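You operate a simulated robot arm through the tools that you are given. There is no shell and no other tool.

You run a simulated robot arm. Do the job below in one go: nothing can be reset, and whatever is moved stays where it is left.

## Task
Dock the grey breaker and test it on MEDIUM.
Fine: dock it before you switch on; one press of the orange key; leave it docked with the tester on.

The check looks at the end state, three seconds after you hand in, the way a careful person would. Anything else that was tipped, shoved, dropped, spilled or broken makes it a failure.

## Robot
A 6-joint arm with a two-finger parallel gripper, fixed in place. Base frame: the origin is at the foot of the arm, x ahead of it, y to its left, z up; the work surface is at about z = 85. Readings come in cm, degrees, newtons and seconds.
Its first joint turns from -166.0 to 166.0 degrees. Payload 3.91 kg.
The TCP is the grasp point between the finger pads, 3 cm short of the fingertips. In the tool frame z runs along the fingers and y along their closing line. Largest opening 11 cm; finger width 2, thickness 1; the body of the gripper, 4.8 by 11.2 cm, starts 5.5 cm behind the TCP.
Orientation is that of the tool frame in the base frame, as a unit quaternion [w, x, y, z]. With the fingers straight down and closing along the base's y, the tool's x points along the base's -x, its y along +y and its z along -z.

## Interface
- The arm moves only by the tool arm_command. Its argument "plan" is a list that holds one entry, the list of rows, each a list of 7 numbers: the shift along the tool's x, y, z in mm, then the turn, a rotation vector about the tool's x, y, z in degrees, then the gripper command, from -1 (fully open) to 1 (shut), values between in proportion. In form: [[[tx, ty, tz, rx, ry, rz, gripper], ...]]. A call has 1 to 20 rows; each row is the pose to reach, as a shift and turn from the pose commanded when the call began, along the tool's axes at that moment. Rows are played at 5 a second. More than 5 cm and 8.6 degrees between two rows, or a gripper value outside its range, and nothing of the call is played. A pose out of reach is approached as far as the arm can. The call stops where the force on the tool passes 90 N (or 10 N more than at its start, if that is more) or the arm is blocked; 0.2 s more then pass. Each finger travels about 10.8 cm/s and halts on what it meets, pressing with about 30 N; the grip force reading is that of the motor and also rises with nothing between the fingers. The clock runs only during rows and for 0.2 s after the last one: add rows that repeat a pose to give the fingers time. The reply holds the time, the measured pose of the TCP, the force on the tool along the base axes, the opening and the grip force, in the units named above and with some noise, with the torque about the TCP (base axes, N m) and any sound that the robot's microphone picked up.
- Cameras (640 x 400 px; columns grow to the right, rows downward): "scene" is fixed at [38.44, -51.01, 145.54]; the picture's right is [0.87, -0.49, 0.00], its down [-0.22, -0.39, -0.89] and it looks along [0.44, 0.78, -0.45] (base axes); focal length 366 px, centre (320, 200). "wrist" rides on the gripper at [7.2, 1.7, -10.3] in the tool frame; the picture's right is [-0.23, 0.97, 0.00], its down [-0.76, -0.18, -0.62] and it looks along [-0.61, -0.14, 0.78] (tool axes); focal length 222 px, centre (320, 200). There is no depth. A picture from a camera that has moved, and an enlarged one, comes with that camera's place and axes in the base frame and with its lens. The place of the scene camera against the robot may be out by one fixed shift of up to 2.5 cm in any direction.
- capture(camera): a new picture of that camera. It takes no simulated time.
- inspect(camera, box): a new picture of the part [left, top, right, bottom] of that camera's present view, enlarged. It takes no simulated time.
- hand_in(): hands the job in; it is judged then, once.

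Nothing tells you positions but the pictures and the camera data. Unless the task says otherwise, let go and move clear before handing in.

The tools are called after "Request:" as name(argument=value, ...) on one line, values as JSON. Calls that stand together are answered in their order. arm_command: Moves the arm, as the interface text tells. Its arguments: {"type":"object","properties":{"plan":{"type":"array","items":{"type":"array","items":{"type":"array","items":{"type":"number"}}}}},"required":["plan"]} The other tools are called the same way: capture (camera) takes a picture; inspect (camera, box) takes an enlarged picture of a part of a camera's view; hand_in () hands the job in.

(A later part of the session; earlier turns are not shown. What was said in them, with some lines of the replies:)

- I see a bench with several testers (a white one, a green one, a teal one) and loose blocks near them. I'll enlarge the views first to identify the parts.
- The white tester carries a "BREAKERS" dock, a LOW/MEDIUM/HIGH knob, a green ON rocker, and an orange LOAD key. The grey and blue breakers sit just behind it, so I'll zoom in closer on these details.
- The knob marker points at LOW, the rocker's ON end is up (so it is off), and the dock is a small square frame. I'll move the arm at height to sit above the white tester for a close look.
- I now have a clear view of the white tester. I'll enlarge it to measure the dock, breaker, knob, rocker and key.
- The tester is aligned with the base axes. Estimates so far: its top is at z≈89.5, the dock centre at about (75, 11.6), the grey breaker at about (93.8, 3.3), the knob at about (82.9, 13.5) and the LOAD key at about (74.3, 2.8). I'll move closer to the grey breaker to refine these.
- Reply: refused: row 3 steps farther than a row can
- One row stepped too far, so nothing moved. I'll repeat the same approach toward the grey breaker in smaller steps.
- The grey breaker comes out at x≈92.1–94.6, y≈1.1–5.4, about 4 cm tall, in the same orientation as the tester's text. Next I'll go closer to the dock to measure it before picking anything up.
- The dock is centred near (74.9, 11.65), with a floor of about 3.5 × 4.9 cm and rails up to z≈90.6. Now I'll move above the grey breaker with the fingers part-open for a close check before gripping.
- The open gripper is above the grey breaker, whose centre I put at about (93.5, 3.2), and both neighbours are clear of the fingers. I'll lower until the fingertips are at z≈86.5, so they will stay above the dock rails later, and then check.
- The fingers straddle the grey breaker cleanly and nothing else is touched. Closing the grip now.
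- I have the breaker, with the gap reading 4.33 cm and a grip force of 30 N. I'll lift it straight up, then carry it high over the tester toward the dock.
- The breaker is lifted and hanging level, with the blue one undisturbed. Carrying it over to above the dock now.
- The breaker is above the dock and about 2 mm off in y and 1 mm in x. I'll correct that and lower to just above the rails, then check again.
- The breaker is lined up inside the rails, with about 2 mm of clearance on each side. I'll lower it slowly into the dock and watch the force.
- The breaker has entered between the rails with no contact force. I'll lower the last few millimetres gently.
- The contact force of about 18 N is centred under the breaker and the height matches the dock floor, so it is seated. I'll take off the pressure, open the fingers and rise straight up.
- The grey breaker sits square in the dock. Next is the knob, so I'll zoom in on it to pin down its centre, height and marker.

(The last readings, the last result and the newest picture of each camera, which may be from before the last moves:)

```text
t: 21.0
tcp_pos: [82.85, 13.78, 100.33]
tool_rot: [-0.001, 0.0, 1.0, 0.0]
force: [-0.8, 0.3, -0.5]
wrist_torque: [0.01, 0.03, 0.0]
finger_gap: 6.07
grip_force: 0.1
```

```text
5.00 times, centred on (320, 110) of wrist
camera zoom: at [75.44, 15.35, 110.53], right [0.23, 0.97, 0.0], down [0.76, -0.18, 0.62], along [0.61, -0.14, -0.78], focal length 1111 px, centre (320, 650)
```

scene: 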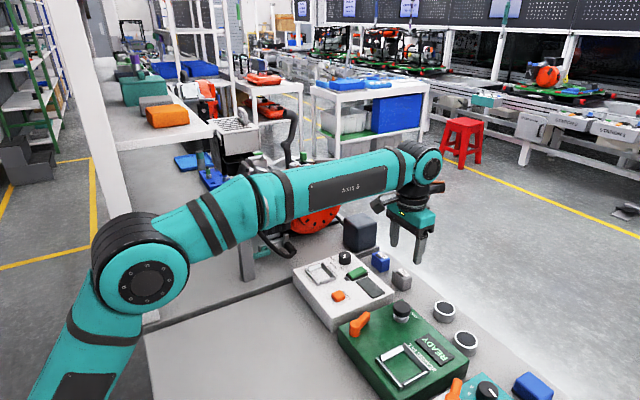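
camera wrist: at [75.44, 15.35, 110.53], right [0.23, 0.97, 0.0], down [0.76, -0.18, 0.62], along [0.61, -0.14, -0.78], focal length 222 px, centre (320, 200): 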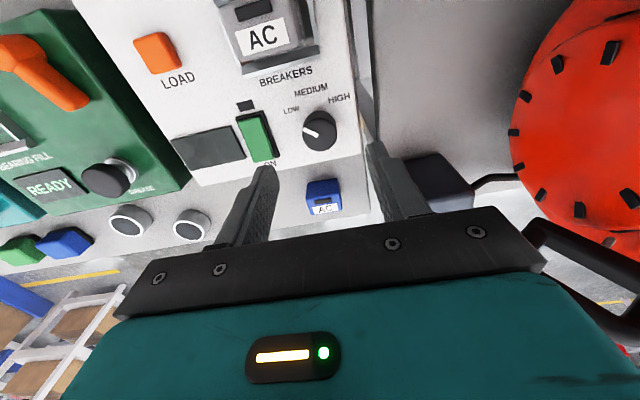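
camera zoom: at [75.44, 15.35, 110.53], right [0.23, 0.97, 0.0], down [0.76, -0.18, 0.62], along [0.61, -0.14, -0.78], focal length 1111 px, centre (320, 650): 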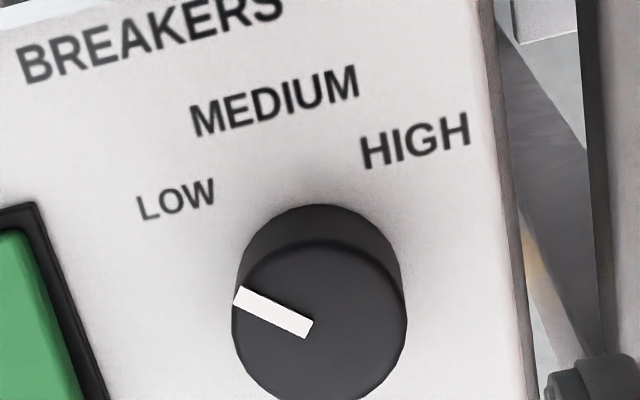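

The knob axis is at about (83.0, 13.5) with its top at z≈91.5. Its marker sits roughly 50° anticlockwise of MEDIUM, which lies straight toward −x. I'll lower the open fingers around the knob and check.

Request:
arm_command(plan=[[[-2, -2, 10, 0, 0, 0, 0.06], [-2, -2, 30, 0, 0, 0, 0.06], [-2, -2, 50, 0, 0, 0, 0.06], [-2, -2, 62, 0, 0, 0, 0.06], [-2, -2, 69, 0, 0, 0, 0.06], [-2, -2, 71, 0, 0, 0, 0.06], [-2, -2, 71, 0, 0, 0, 0.06]]])

Request:
capture(camera="wrist")

Request:
inspect(camera="scene", box=[310, 220, 390, 280])

Request:
inspect(camera="wrist", box=[240, 110, 400, 210])

```text
t: 22.6
tcp_pos: [83.08, 13.53, 93.19]
tool_rot: [0.0, 0.0, 1.0, 0.0]
force: [-0.1, 0.2, -0.7]
wrist_torque: [-0.01, -0.02, -0.02]
finger_gap: 5.17
grip_force: 0.0
```

```text
taken
camera wrist: at [75.75, 15.06, 103.35], right [0.23, 0.97, 0.0], down [0.76, -0.18, 0.62], along [0.61, -0.14, -0.78], focal length 222 px, centre (320, 200)
```

wrist: 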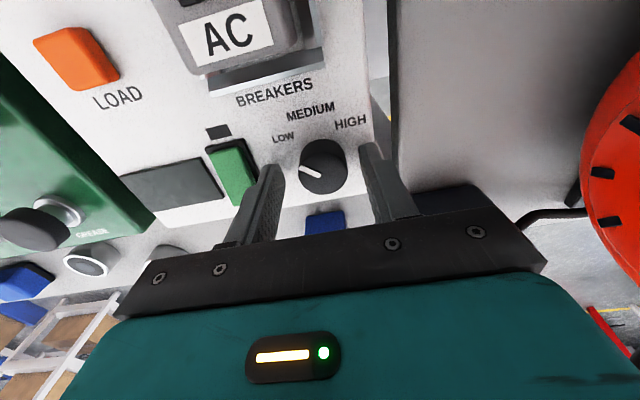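

```text
6.67 times, centred on (350, 250) of scene
camera zoom: at [38.44, -51.01, 145.54], right [0.87, -0.49, 0.0], down [-0.22, -0.39, -0.89], along [0.44, 0.78, -0.45], focal length 2443 px, centre (120, -133)
```

zoom: 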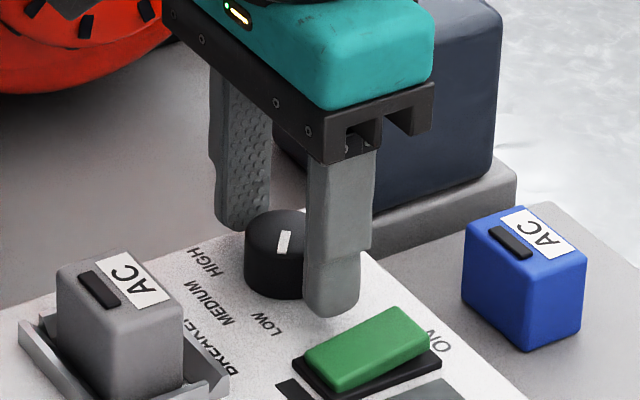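

```text
4.00 times, centred on (320, 160) of wrist
camera zoom: at [75.75, 15.06, 103.35], right [0.23, 0.97, 0.0], down [0.76, -0.18, 0.62], along [0.61, -0.14, -0.78], focal length 888 px, centre (320, 360)
```

zoom: 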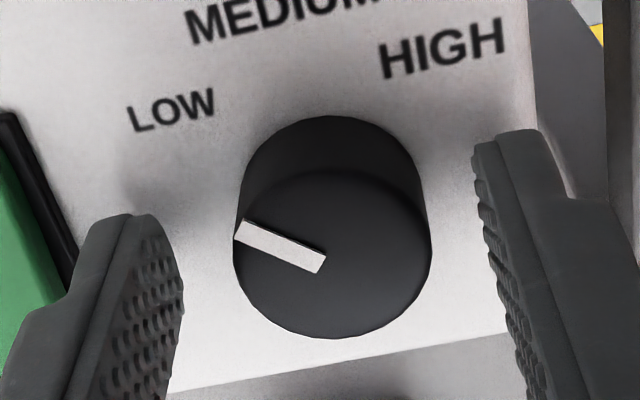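

The fingers straddle the knob evenly and clear of the panel. I'll grip it first and confirm the hold before turning.

Request:
arm_command(plan=[[[0, 0, 0, 0, 0, 0, 0.3], [0, 0, 0, 0, 0, 0, 0.6], [0, 0, 0, 0, 0, 0, 0.6], [0, 0, 0, 0, 0, 0, 0.6]]])

Request:
inspect(camera="wrist", box=[240, 110, 400, 210])

```text
t: 23.6
tcp_pos: [83.12, 13.59, 93.16]
tool_rot: [0.0, 0.0, 1.0, 0.0]
force: [2.3, 15.3, 0.3]
wrist_torque: [0.53, -0.18, 0.02]
finger_gap: 3.14
grip_force: 45.2
```

```text
4.00 times, centred on (320, 160) of wrist
camera zoom: at [75.74, 15.22, 103.35], right [0.23, 0.97, 0.0], down [0.76, -0.18, 0.62], along [0.61, -0.14, -0.78], focal length 888 px, centre (320, 360)
```

zoom: 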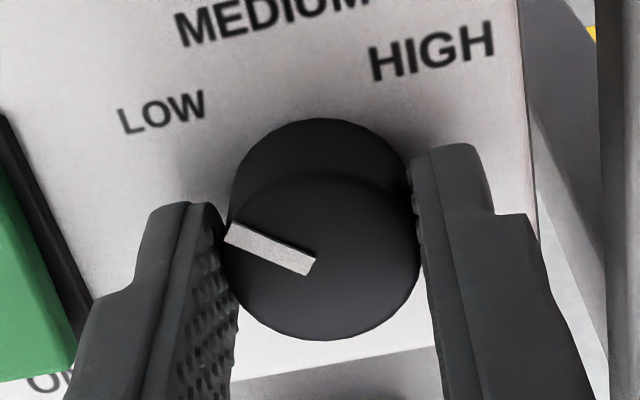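

The knob is gripped at 3.1 cm, with a small sideways load because the knob is about 1.5 mm further in +y. I'll ease that off and turn the knob 50° clockwise (seen from above) toward MEDIUM.

Request:
arm_command(plan=[[[0, 1.5, 0, 0, 0, 0, 0.7], [0, 1.5, 0, 0, 0, 5, 0.7], [0, 1.5, 0, 0, 0, 10, 0.7], [0, 1.5, 0, 0, 0, 15, 0.7], [0, 1.5, 0, 0, 0, 20, 0.7], [0, 1.5, 0, 0, 0, 25, 0.7], [0, 1.5, 0, 0, 0, 30, 0.7], [0, 1.5, 0, 0, 0, 35, 0.7], [0, 1.5, 0, 0, 0, 40, 0.7], [0, 1.5, 0, 0, 0, 45, 0.7], [0, 1.5, 0, 0, 0, 50, 0.7], [0, 1.5, 0, 0, 0, 50, 0.7]]])

Request:
capture(camera="wrist")

Request:
inspect(camera="scene", box=[310, 220, 390, 280])

```text
t: 26.2
tcp_pos: [83.06, 13.88, 93.07]
tool_rot: [0.001, 0.422, 0.907, 0.0]
force: [47.6, 39.1, 30.6]
wrist_torque: [1.23, -1.7, 0.16]
finger_gap: 3.13
grip_force: 44.6
```

```text
taken
camera wrist: at [79.58, 20.36, 103.2], right [0.89, 0.45, 0.0], down [0.35, -0.7, 0.62], along [0.28, -0.56, -0.78], focal length 222 px, centre (320, 200)
```

wrist: 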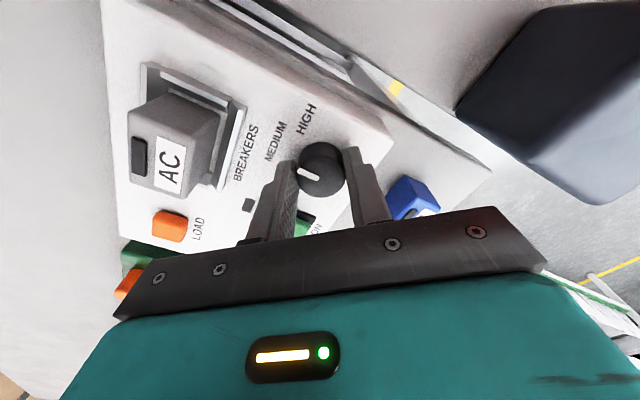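

```text
6.67 times, centred on (350, 250) of scene
camera zoom: at [38.44, -51.01, 145.54], right [0.87, -0.49, 0.0], down [-0.22, -0.39, -0.89], along [0.44, 0.78, -0.45], focal length 2443 px, centre (120, -133)
```

zoom: 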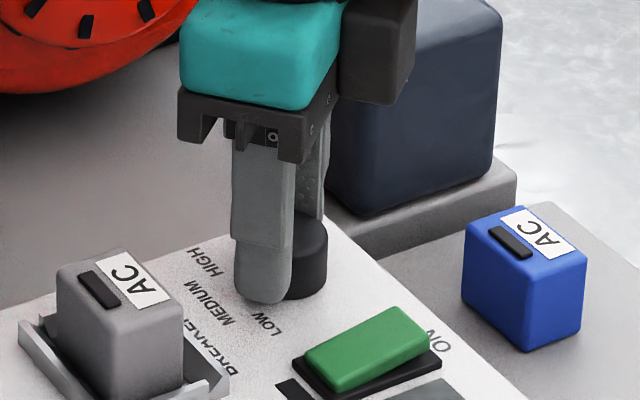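

The tool turned the full 50°, but a side load built up along the closing line because of a slight centring mismatch. I'll check the marker, then open to relieve that load.

Request:
inspect(camera="wrist", box=[240, 90, 400, 190])

Request:
arm_command(plan=[[[0, 0, 0, 0, 0, 0, 0.2], [0, 0, 0, 0, 0, 0, 0.06], [0, 0, 0, 0, 0, 0, 0.06]]])

Request:
inspect(camera="wrist", box=[240, 90, 400, 190])

```text
4.00 times, centred on (320, 140) of wrist
camera zoom: at [79.58, 20.36, 103.2], right [0.89, 0.45, 0.0], down [0.35, -0.7, 0.62], along [0.28, -0.56, -0.78], focal length 888 px, centre (320, 440)
```

zoom: 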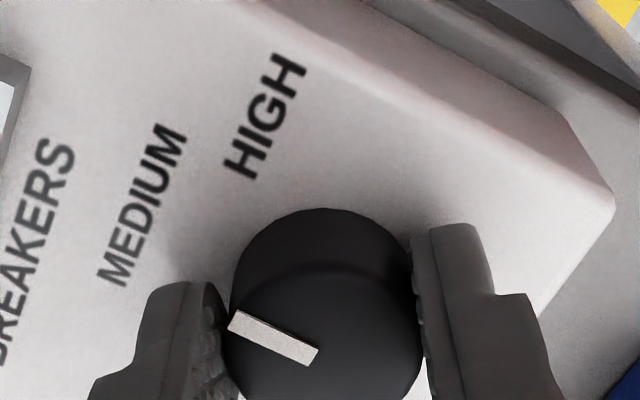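

```text
t: 27.0
tcp_pos: [82.86, 13.42, 92.95]
tool_rot: [0.0, 0.422, 0.906, -0.001]
force: [-0.2, 0.3, -0.6]
wrist_torque: [0.04, 0.03, -0.02]
finger_gap: 5.15
grip_force: 0.0
```

```text
4.00 times, centred on (320, 140) of wrist
camera zoom: at [79.53, 20.05, 103.18], right [0.89, 0.45, 0.0], down [0.35, -0.7, 0.62], along [0.28, -0.56, -0.78], focal length 888 px, centre (320, 440)
```

zoom: 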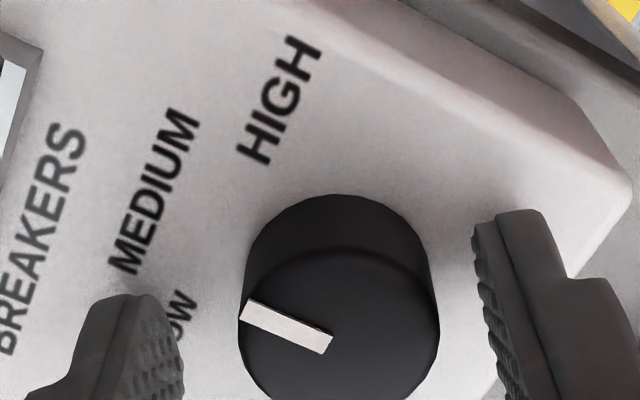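

The marker now points straight at MEDIUM, within about 2°, and the knob is released with no load on it. I'll rise straight up, turn the tool back and verify from above.

Request:
arm_command(plan=[[[0, 0, -10, 0, 0, 0, 0.06], [0, 0, -40, 0, 0, 0, 0.06], [0, 0, -70, 0, 0, -5, 0.06], [0, 0, -80, 0, 0, -12, 0.06], [0, 0, -80, 0, 0, -20, 0.06], [0, 0, -80, 0, 0, -28, 0.06], [0, 0, -80, 0, 0, -36, 0.06], [0, 0, -80, 0, 0, -44, 0.06], [0, 0, -80, 0, 0, -50, 0.06], [0, 0, -80, 0, 0, -50, 0.06], [0, 0, -80, 0, 0, -50, 0.06]]])

Request:
capture(camera="wrist")

Request:
inspect(camera="wrist", box=[256, 70, 384, 150])

Request:
inspect(camera="scene", box=[290, 235, 400, 305])

```text
t: 29.4
tcp_pos: [83.05, 13.66, 101.15]
tool_rot: [0.0, 0.0, 1.0, 0.0]
force: [-0.9, 0.1, -0.9]
wrist_torque: [0.0, 0.03, 0.0]
finger_gap: 5.17
grip_force: 0.0
```

```text
taken
camera wrist: at [75.64, 15.21, 111.31], right [0.23, 0.97, 0.0], down [0.76, -0.18, 0.62], along [0.61, -0.14, -0.78], focal length 222 px, centre (320, 200)
```

wrist: 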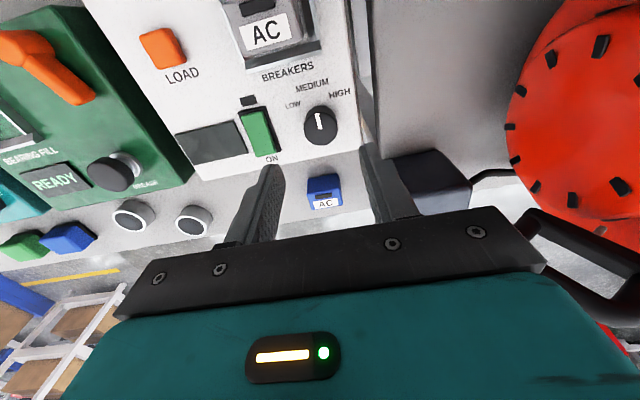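

```text
5.00 times, centred on (320, 110) of wrist
camera zoom: at [75.64, 15.21, 111.31], right [0.23, 0.97, 0.0], down [0.76, -0.18, 0.62], along [0.61, -0.14, -0.78], focal length 1111 px, centre (320, 650)
```

zoom: 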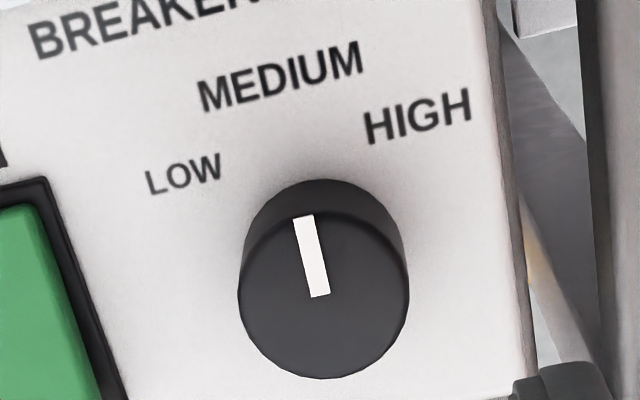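

```text
5.71 times, centred on (345, 270) of scene
camera zoom: at [38.44, -51.01, 145.54], right [0.87, -0.49, 0.0], down [-0.22, -0.39, -0.89], along [0.44, 0.78, -0.45], focal length 2094 px, centre (177, -200)
```

zoom: 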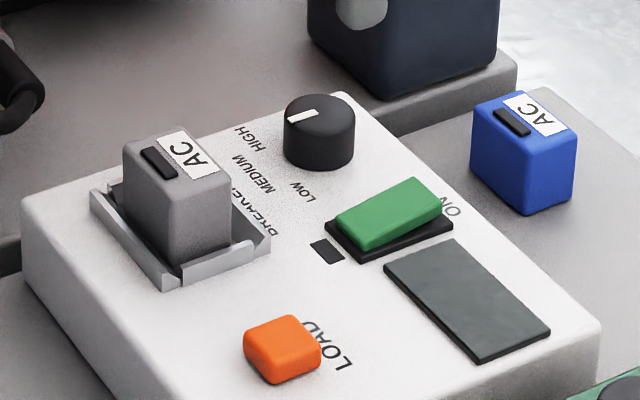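

The knob points at MEDIUM and the breaker is still docked. Next I'll close the fingers and move above the ON end of the green rocker, at about (84.3, 7.4).

Request:
arm_command(plan=[[[-3, -15, 0, 0, 0, 0, 0.5], [-7, -40, 0, 0, 0, 0, 1], [-13.5, -62, 0, 0, 0, 0, 1], [-13.5, -62, 20, 0, 0, 0, 1], [-13.5, -62, 40, 0, 0, 0, 1], [-13.5, -62, 55, 0, 0, 0, 1], [-13.5, -62, 60, 0, 0, 0, 1], [-13.5, -62, 60, 0, 0, 0, 1]]])

Request:
capture(camera="wrist")

Request:
inspect(camera="wrist", box=[256, 120, 384, 200])

Request:
inspect(camera="scene", box=[310, 230, 400, 300])

```text
t: 31.2
tcp_pos: [84.32, 7.41, 95.16]
tool_rot: [0.0, 0.0, 1.0, 0.0]
force: [0.3, -0.2, -0.2]
wrist_torque: [0.01, 0.0, -0.02]
finger_gap: 0.0
grip_force: 29.9
```

```text
taken
camera wrist: at [77.03, 9.06, 105.27], right [0.23, 0.97, 0.0], down [0.76, -0.18, 0.62], along [0.61, -0.14, -0.78], focal length 222 px, centre (320, 200)
```

wrist: 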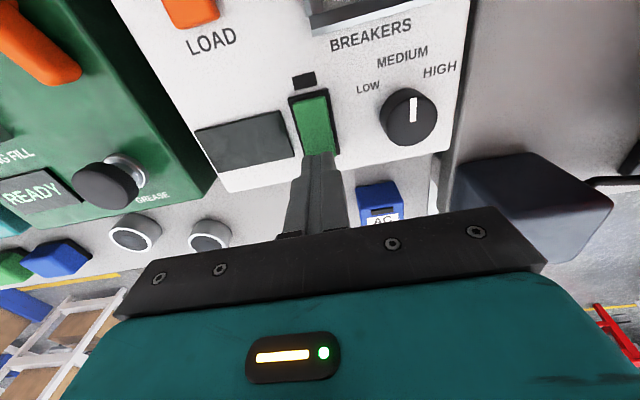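

```text
5.00 times, centred on (320, 160) of wrist
camera zoom: at [77.03, 9.06, 105.27], right [0.23, 0.97, 0.0], down [0.76, -0.18, 0.62], along [0.61, -0.14, -0.78], focal length 1111 px, centre (320, 400)
```

zoom: 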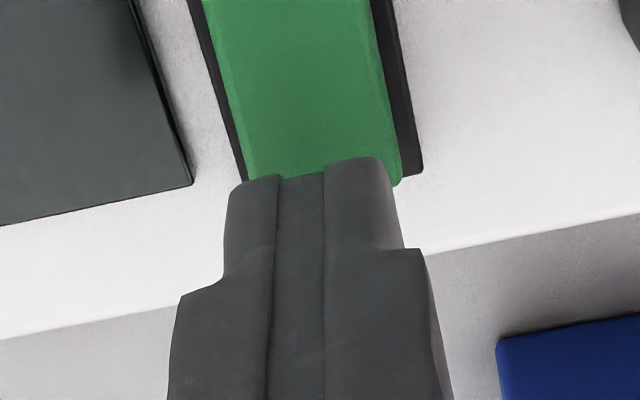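

```text
5.71 times, centred on (355, 265) of scene
camera zoom: at [38.44, -51.01, 145.54], right [0.87, -0.49, 0.0], down [-0.22, -0.39, -0.89], along [0.44, 0.78, -0.45], focal length 2094 px, centre (120, -171)
```

zoom: 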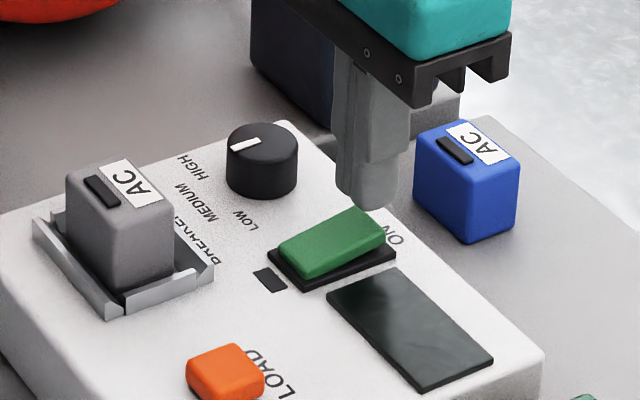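

The closed fingertips are about 1 cm above the rocker's ON end. I'll press down in small steps and watch the force and sound.

Request:
arm_command(plan=[[[0, 0, 5, 0, 0, 0, 1], [0, 0, 9, 0, 0, 0, 1], [0, 0, 11, 0, 0, 0, 1], [0, 0, 13, 0, 0, 0, 1], [0, 0, 15, 0, 0, 0, 1]]])

Request:
inspect(camera="scene", box=[310, 230, 400, 300])

```text
t: 32.4
tcp_pos: [84.26, 7.35, 93.6]
tool_rot: [-0.001, -0.001, 1.0, 0.0]
force: [4.3, -1.2, 6.7]
wrist_torque: [-0.05, -0.02, 0.04]
finger_gap: 0.0
grip_force: 30.0
heard: click
```

```text
5.71 times, centred on (355, 265) of scene
camera zoom: at [38.44, -51.01, 145.54], right [0.87, -0.49, 0.0], down [-0.22, -0.39, -0.89], along [0.44, 0.78, -0.45], focal length 2094 px, centre (120, -171)
```

zoom: 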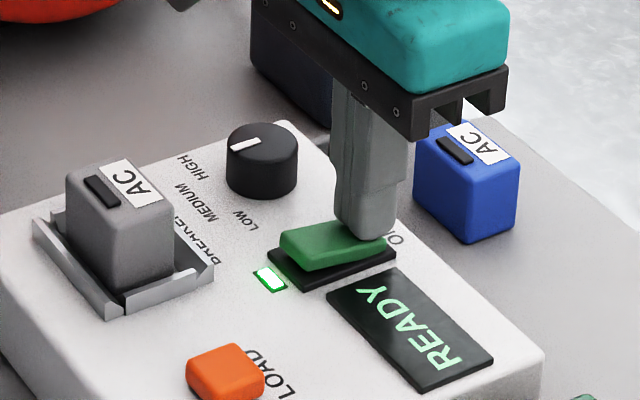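

There was a click, the lamp is green and the display reads READY, so the tester is on. I'll lift off the rocker and move above the orange LOAD key.

Request:
arm_command(plan=[[[0, 0, -15, 0, 0, 0, 1], [0, 0, -50, 0, 0, 0, 1], [30, -14, -55, 0, 0, 0, 1], [65, -30, -55, 0, 0, 0, 1], [100, -46, -55, 0, 0, 0, 1], [100, -46, -55, 0, 0, 0, 1], [100, -46, -55, 0, 0, 0, 1]]])

Request:
capture(camera="wrist")

Request:
inspect(camera="wrist", box=[240, 80, 400, 180])

Request:
inspect(camera="scene", box=[290, 230, 400, 310])

```text
t: 34.0
tcp_pos: [74.22, 2.46, 98.7]
tool_rot: [0.0, 0.001, 1.0, 0.0]
force: [-0.8, -0.2, 0.4]
wrist_torque: [0.0, -0.01, 0.01]
finger_gap: 0.01
grip_force: 30.5
```

```text
taken
camera wrist: at [66.98, 4.05, 108.89], right [0.23, 0.97, 0.0], down [0.76, -0.18, 0.62], along [0.61, -0.14, -0.78], focal length 222 px, centre (320, 200)
```

wrist: 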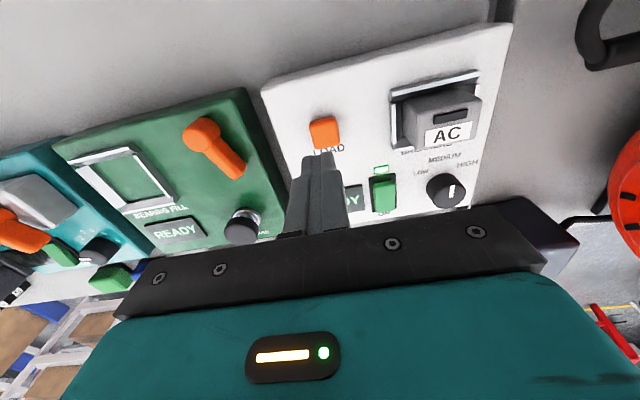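

```text
4.00 times, centred on (320, 130) of wrist
camera zoom: at [66.98, 4.05, 108.89], right [0.23, 0.97, 0.0], down [0.76, -0.18, 0.62], along [0.61, -0.14, -0.78], focal length 888 px, centre (320, 480)
```

zoom: 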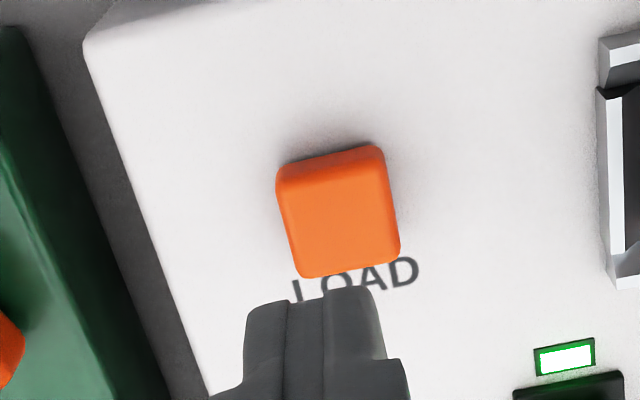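

```text
5.00 times, centred on (345, 270) of scene
camera zoom: at [38.44, -51.01, 145.54], right [0.87, -0.49, 0.0], down [-0.22, -0.39, -0.89], along [0.44, 0.78, -0.45], focal length 1832 px, centre (195, -150)
```

zoom: 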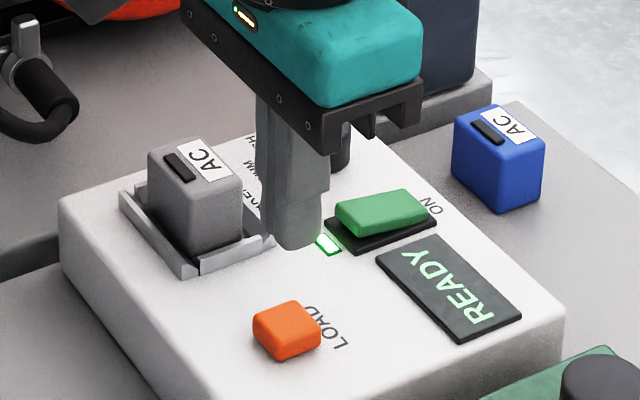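

The orange key is at about (74.45, 2.8). I'll correct the alignment by 3–4 mm and lower to just above it without touching.

Request:
arm_command(plan=[[[-1.5, 3.3, 0, 0, 0, 0, 1], [-1.5, 3.3, 20, 0, 0, 0, 1], [-1.5, 3.3, 35, 0, 0, 0, 1], [-1.5, 3.3, 40, 0, 0, 0, 1], [-1.5, 3.3, 40, 0, 0, 0, 1]]])

Request:
inspect(camera="wrist", box=[240, 100, 400, 200])

Request:
inspect(camera="scene", box=[290, 230, 400, 310])

```text
t: 35.2
tcp_pos: [74.46, 3.03, 95.13]
tool_rot: [0.0, 0.001, 1.0, -0.001]
force: [-0.2, -0.5, -0.1]
wrist_torque: [0.0, -0.01, 0.0]
finger_gap: 0.01
grip_force: 29.9
```

```text
4.00 times, centred on (320, 150) of wrist
camera zoom: at [67.18, 4.68, 105.19], right [0.23, 0.97, 0.0], down [0.76, -0.18, 0.62], along [0.61, -0.14, -0.78], focal length 888 px, centre (320, 400)
```

zoom: 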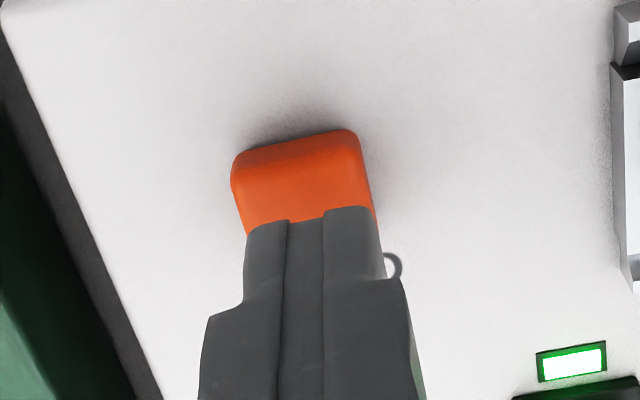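

```text
5.00 times, centred on (345, 270) of scene
camera zoom: at [38.44, -51.01, 145.54], right [0.87, -0.49, 0.0], down [-0.22, -0.39, -0.89], along [0.44, 0.78, -0.45], focal length 1832 px, centre (195, -150)
```

zoom: 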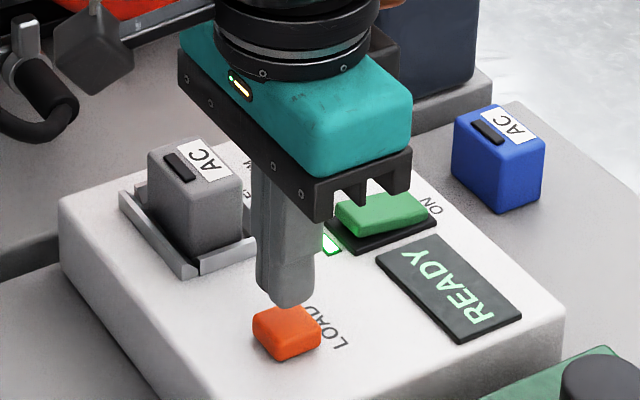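

I'm about 1.5 cm above the key and 3 mm off in y. I'll correct that and go down slowly onto the key, watching for the click.

Request:
arm_command(plan=[[[0, -2.8, 0, 0, 0, 0, 1], [0, -2.8, 5, 0, 0, 0, 1], [0, -2.8, 9, 0, 0, 0, 1], [0, -2.8, 11, 0, 0, 0, 1], [0, -2.8, 12, 0, 0, 0, 1], [0, -2.8, 13, 0, 0, 0, 1], [0, -2.8, 14, 0, 0, 0, 1]]])

Request:
inspect(camera="scene", box=[290, 230, 400, 310])

```text
t: 36.8
tcp_pos: [74.41, 2.8, 93.73]
tool_rot: [0.0, 0.0, 1.0, 0.0]
force: [0.9, 0.3, 0.5]
wrist_torque: [0.01, -0.01, -0.02]
finger_gap: 0.01
grip_force: 30.0
```

```text
5.00 times, centred on (345, 270) of scene
camera zoom: at [38.44, -51.01, 145.54], right [0.87, -0.49, 0.0], down [-0.22, -0.39, -0.89], along [0.44, 0.78, -0.45], focal length 1832 px, centre (195, -150)
```

zoom: 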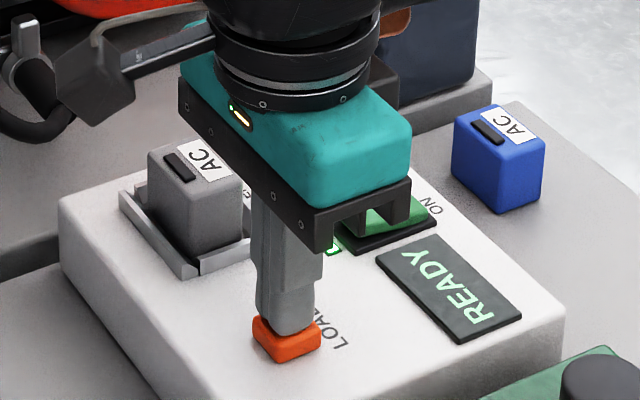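

There is no contact yet and the tip is just at the key top. I'll keep pressing down, 1 mm at a time.

Request:
arm_command(plan=[[[0, 0, 1, 0, 0, 0, 1], [0, 0, 2, 0, 0, 0, 1], [0, 0, 3, 0, 0, 0, 1], [0, 0, 4, 0, 0, 0, 1]]])

Request:
inspect(camera="scene", box=[290, 230, 400, 310])

```text
t: 37.8
tcp_pos: [74.46, 2.78, 93.39]
tool_rot: [0.0, 0.0, 1.0, 0.0]
force: [-0.4, 1.5, 2.0]
wrist_torque: [0.03, -0.02, 0.0]
finger_gap: 0.0
grip_force: 30.0
heard: click
```

```text
5.00 times, centred on (345, 270) of scene
camera zoom: at [38.44, -51.01, 145.54], right [0.87, -0.49, 0.0], down [-0.22, -0.39, -0.89], along [0.44, 0.78, -0.45], focal length 1832 px, centre (195, -150)
```

zoom: 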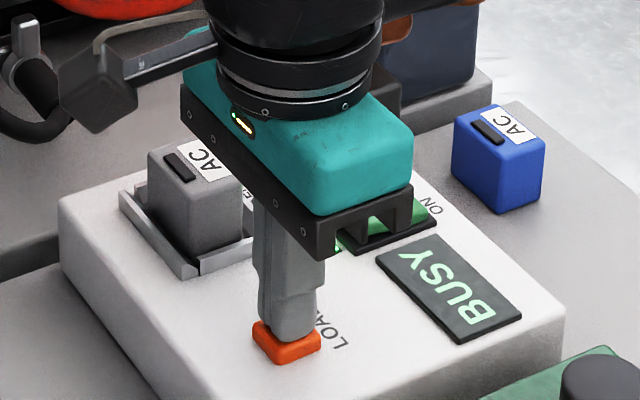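

The key clicked once and the display shows BUSY. I'll lift straight off the key and keep well clear while the test runs.

Request:
arm_command(plan=[[[0, 0, -20, 0, 0, 0, 1], [0, 0, -60, 0, 0, 0, 1], [0, 0, -100, 0, 0, 0, 1], [0, 0, -140, 0, 0, 0, 1], [0, 0, -160, 0, 0, 0, 1], [0, 0, -160, 0, 0, 0, 1], [0, 0, -160, 0, 0, 0, 1], [0, 0, -160, 0, 0, 0, 1]]])

Request:
inspect(camera="scene", box=[290, 230, 410, 310])

Request:
capture(camera="wrist")

```text
t: 39.6
tcp_pos: [74.45, 2.84, 109.23]
tool_rot: [-0.001, 0.0, 1.0, 0.0]
force: [-0.4, -0.1, 0.2]
wrist_torque: [-0.01, 0.0, 0.04]
finger_gap: 0.0
grip_force: 29.9
```

```text
5.00 times, centred on (350, 270) of scene
camera zoom: at [38.44, -51.01, 145.54], right [0.87, -0.49, 0.0], down [-0.22, -0.39, -0.89], along [0.44, 0.78, -0.45], focal length 1832 px, centre (170, -150)
```

zoom: 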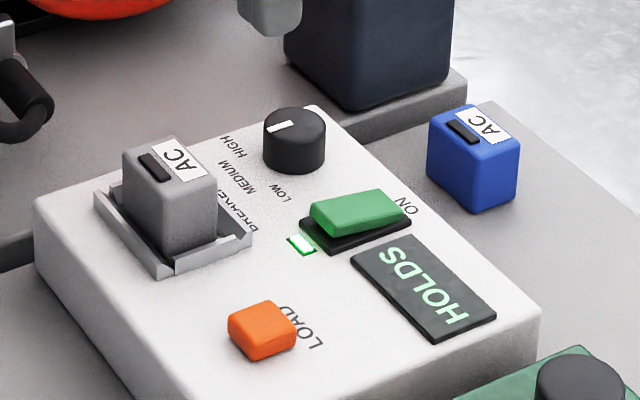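

```text
taken
camera wrist: at [67.08, 4.4, 119.33], right [0.23, 0.97, 0.0], down [0.76, -0.18, 0.62], along [0.61, -0.14, -0.78], focal length 222 px, centre (320, 200)
```

wrist: 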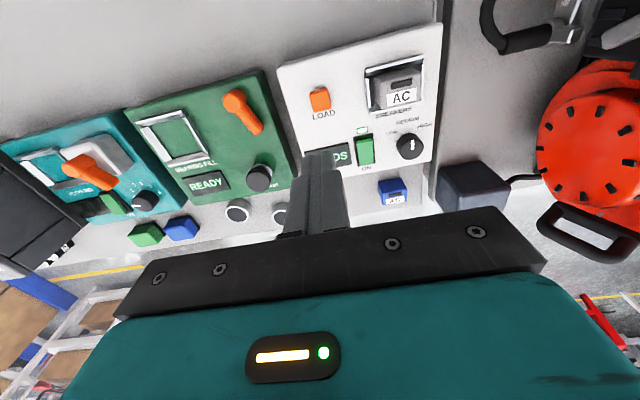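

The display reads HOLDS, so the test ran on MEDIUM. The breaker is docked and the lamp is on, and I'll do one last overall check before handing in.

Request:
capture(camera="scene")

Request:
inspect(camera="wrist", box=[336, 50, 448, 120])

Request:
inspect(camera="scene", box=[295, 245, 350, 290])

```text
taken
```

scene: 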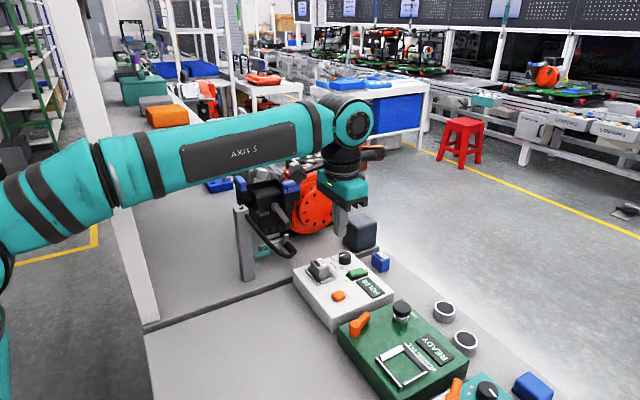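

```text
5.71 times, centred on (392, 85) of wrist
camera zoom: at [67.08, 4.4, 119.33], right [0.23, 0.97, 0.0], down [0.76, -0.18, 0.62], along [0.61, -0.14, -0.78], focal length 1269 px, centre (-91, 857)
```

zoom: 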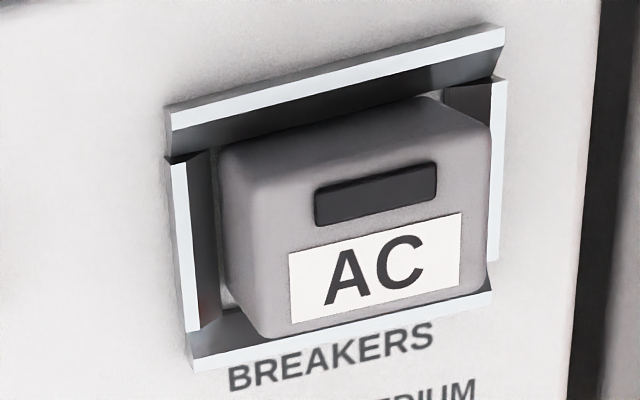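

```text
8.89 times, centred on (322, 268) of scene
camera zoom: at [38.44, -51.01, 145.54], right [0.87, -0.49, 0.0], down [-0.22, -0.39, -0.89], along [0.44, 0.78, -0.45], focal length 3258 px, centre (298, -400)
```

zoom: 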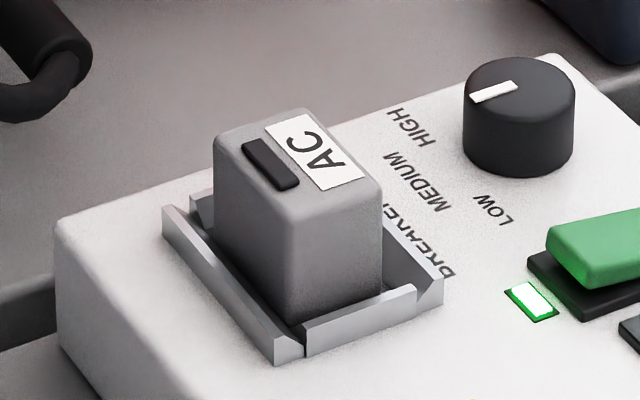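

The grey breaker is upright in the dock, the knob is on MEDIUM, the lamp is lit and the display shows HOLDS. Nothing else has moved and the arm is clear, so I'm handing in.

Request:
hand_in()

```text
The job is handed in.
```

The grey breaker is docked in the white tester and was tested on MEDIUM; the display ended on HOLDS. I've handed the job in.

- **Order:** I docked the breaker first, turned the knob from LOW to MEDIUM, then switched on. The switch clicked, the lamp went green and the display read READY.
- **Test:** I pressed the orange key once, with one click. The display went to BUSY and then HOLDS.
- **End state:** the breaker sits upright in the dock, the tester is still on, and the arm is lifted clear. In the last pictures nothing else had been moved.

While I turned the knob, the side load on it rose to about 60 N because the grip was slightly off-centre. It dropped to zero when I let go, and the marker still points at MEDIUM to within about 2°.
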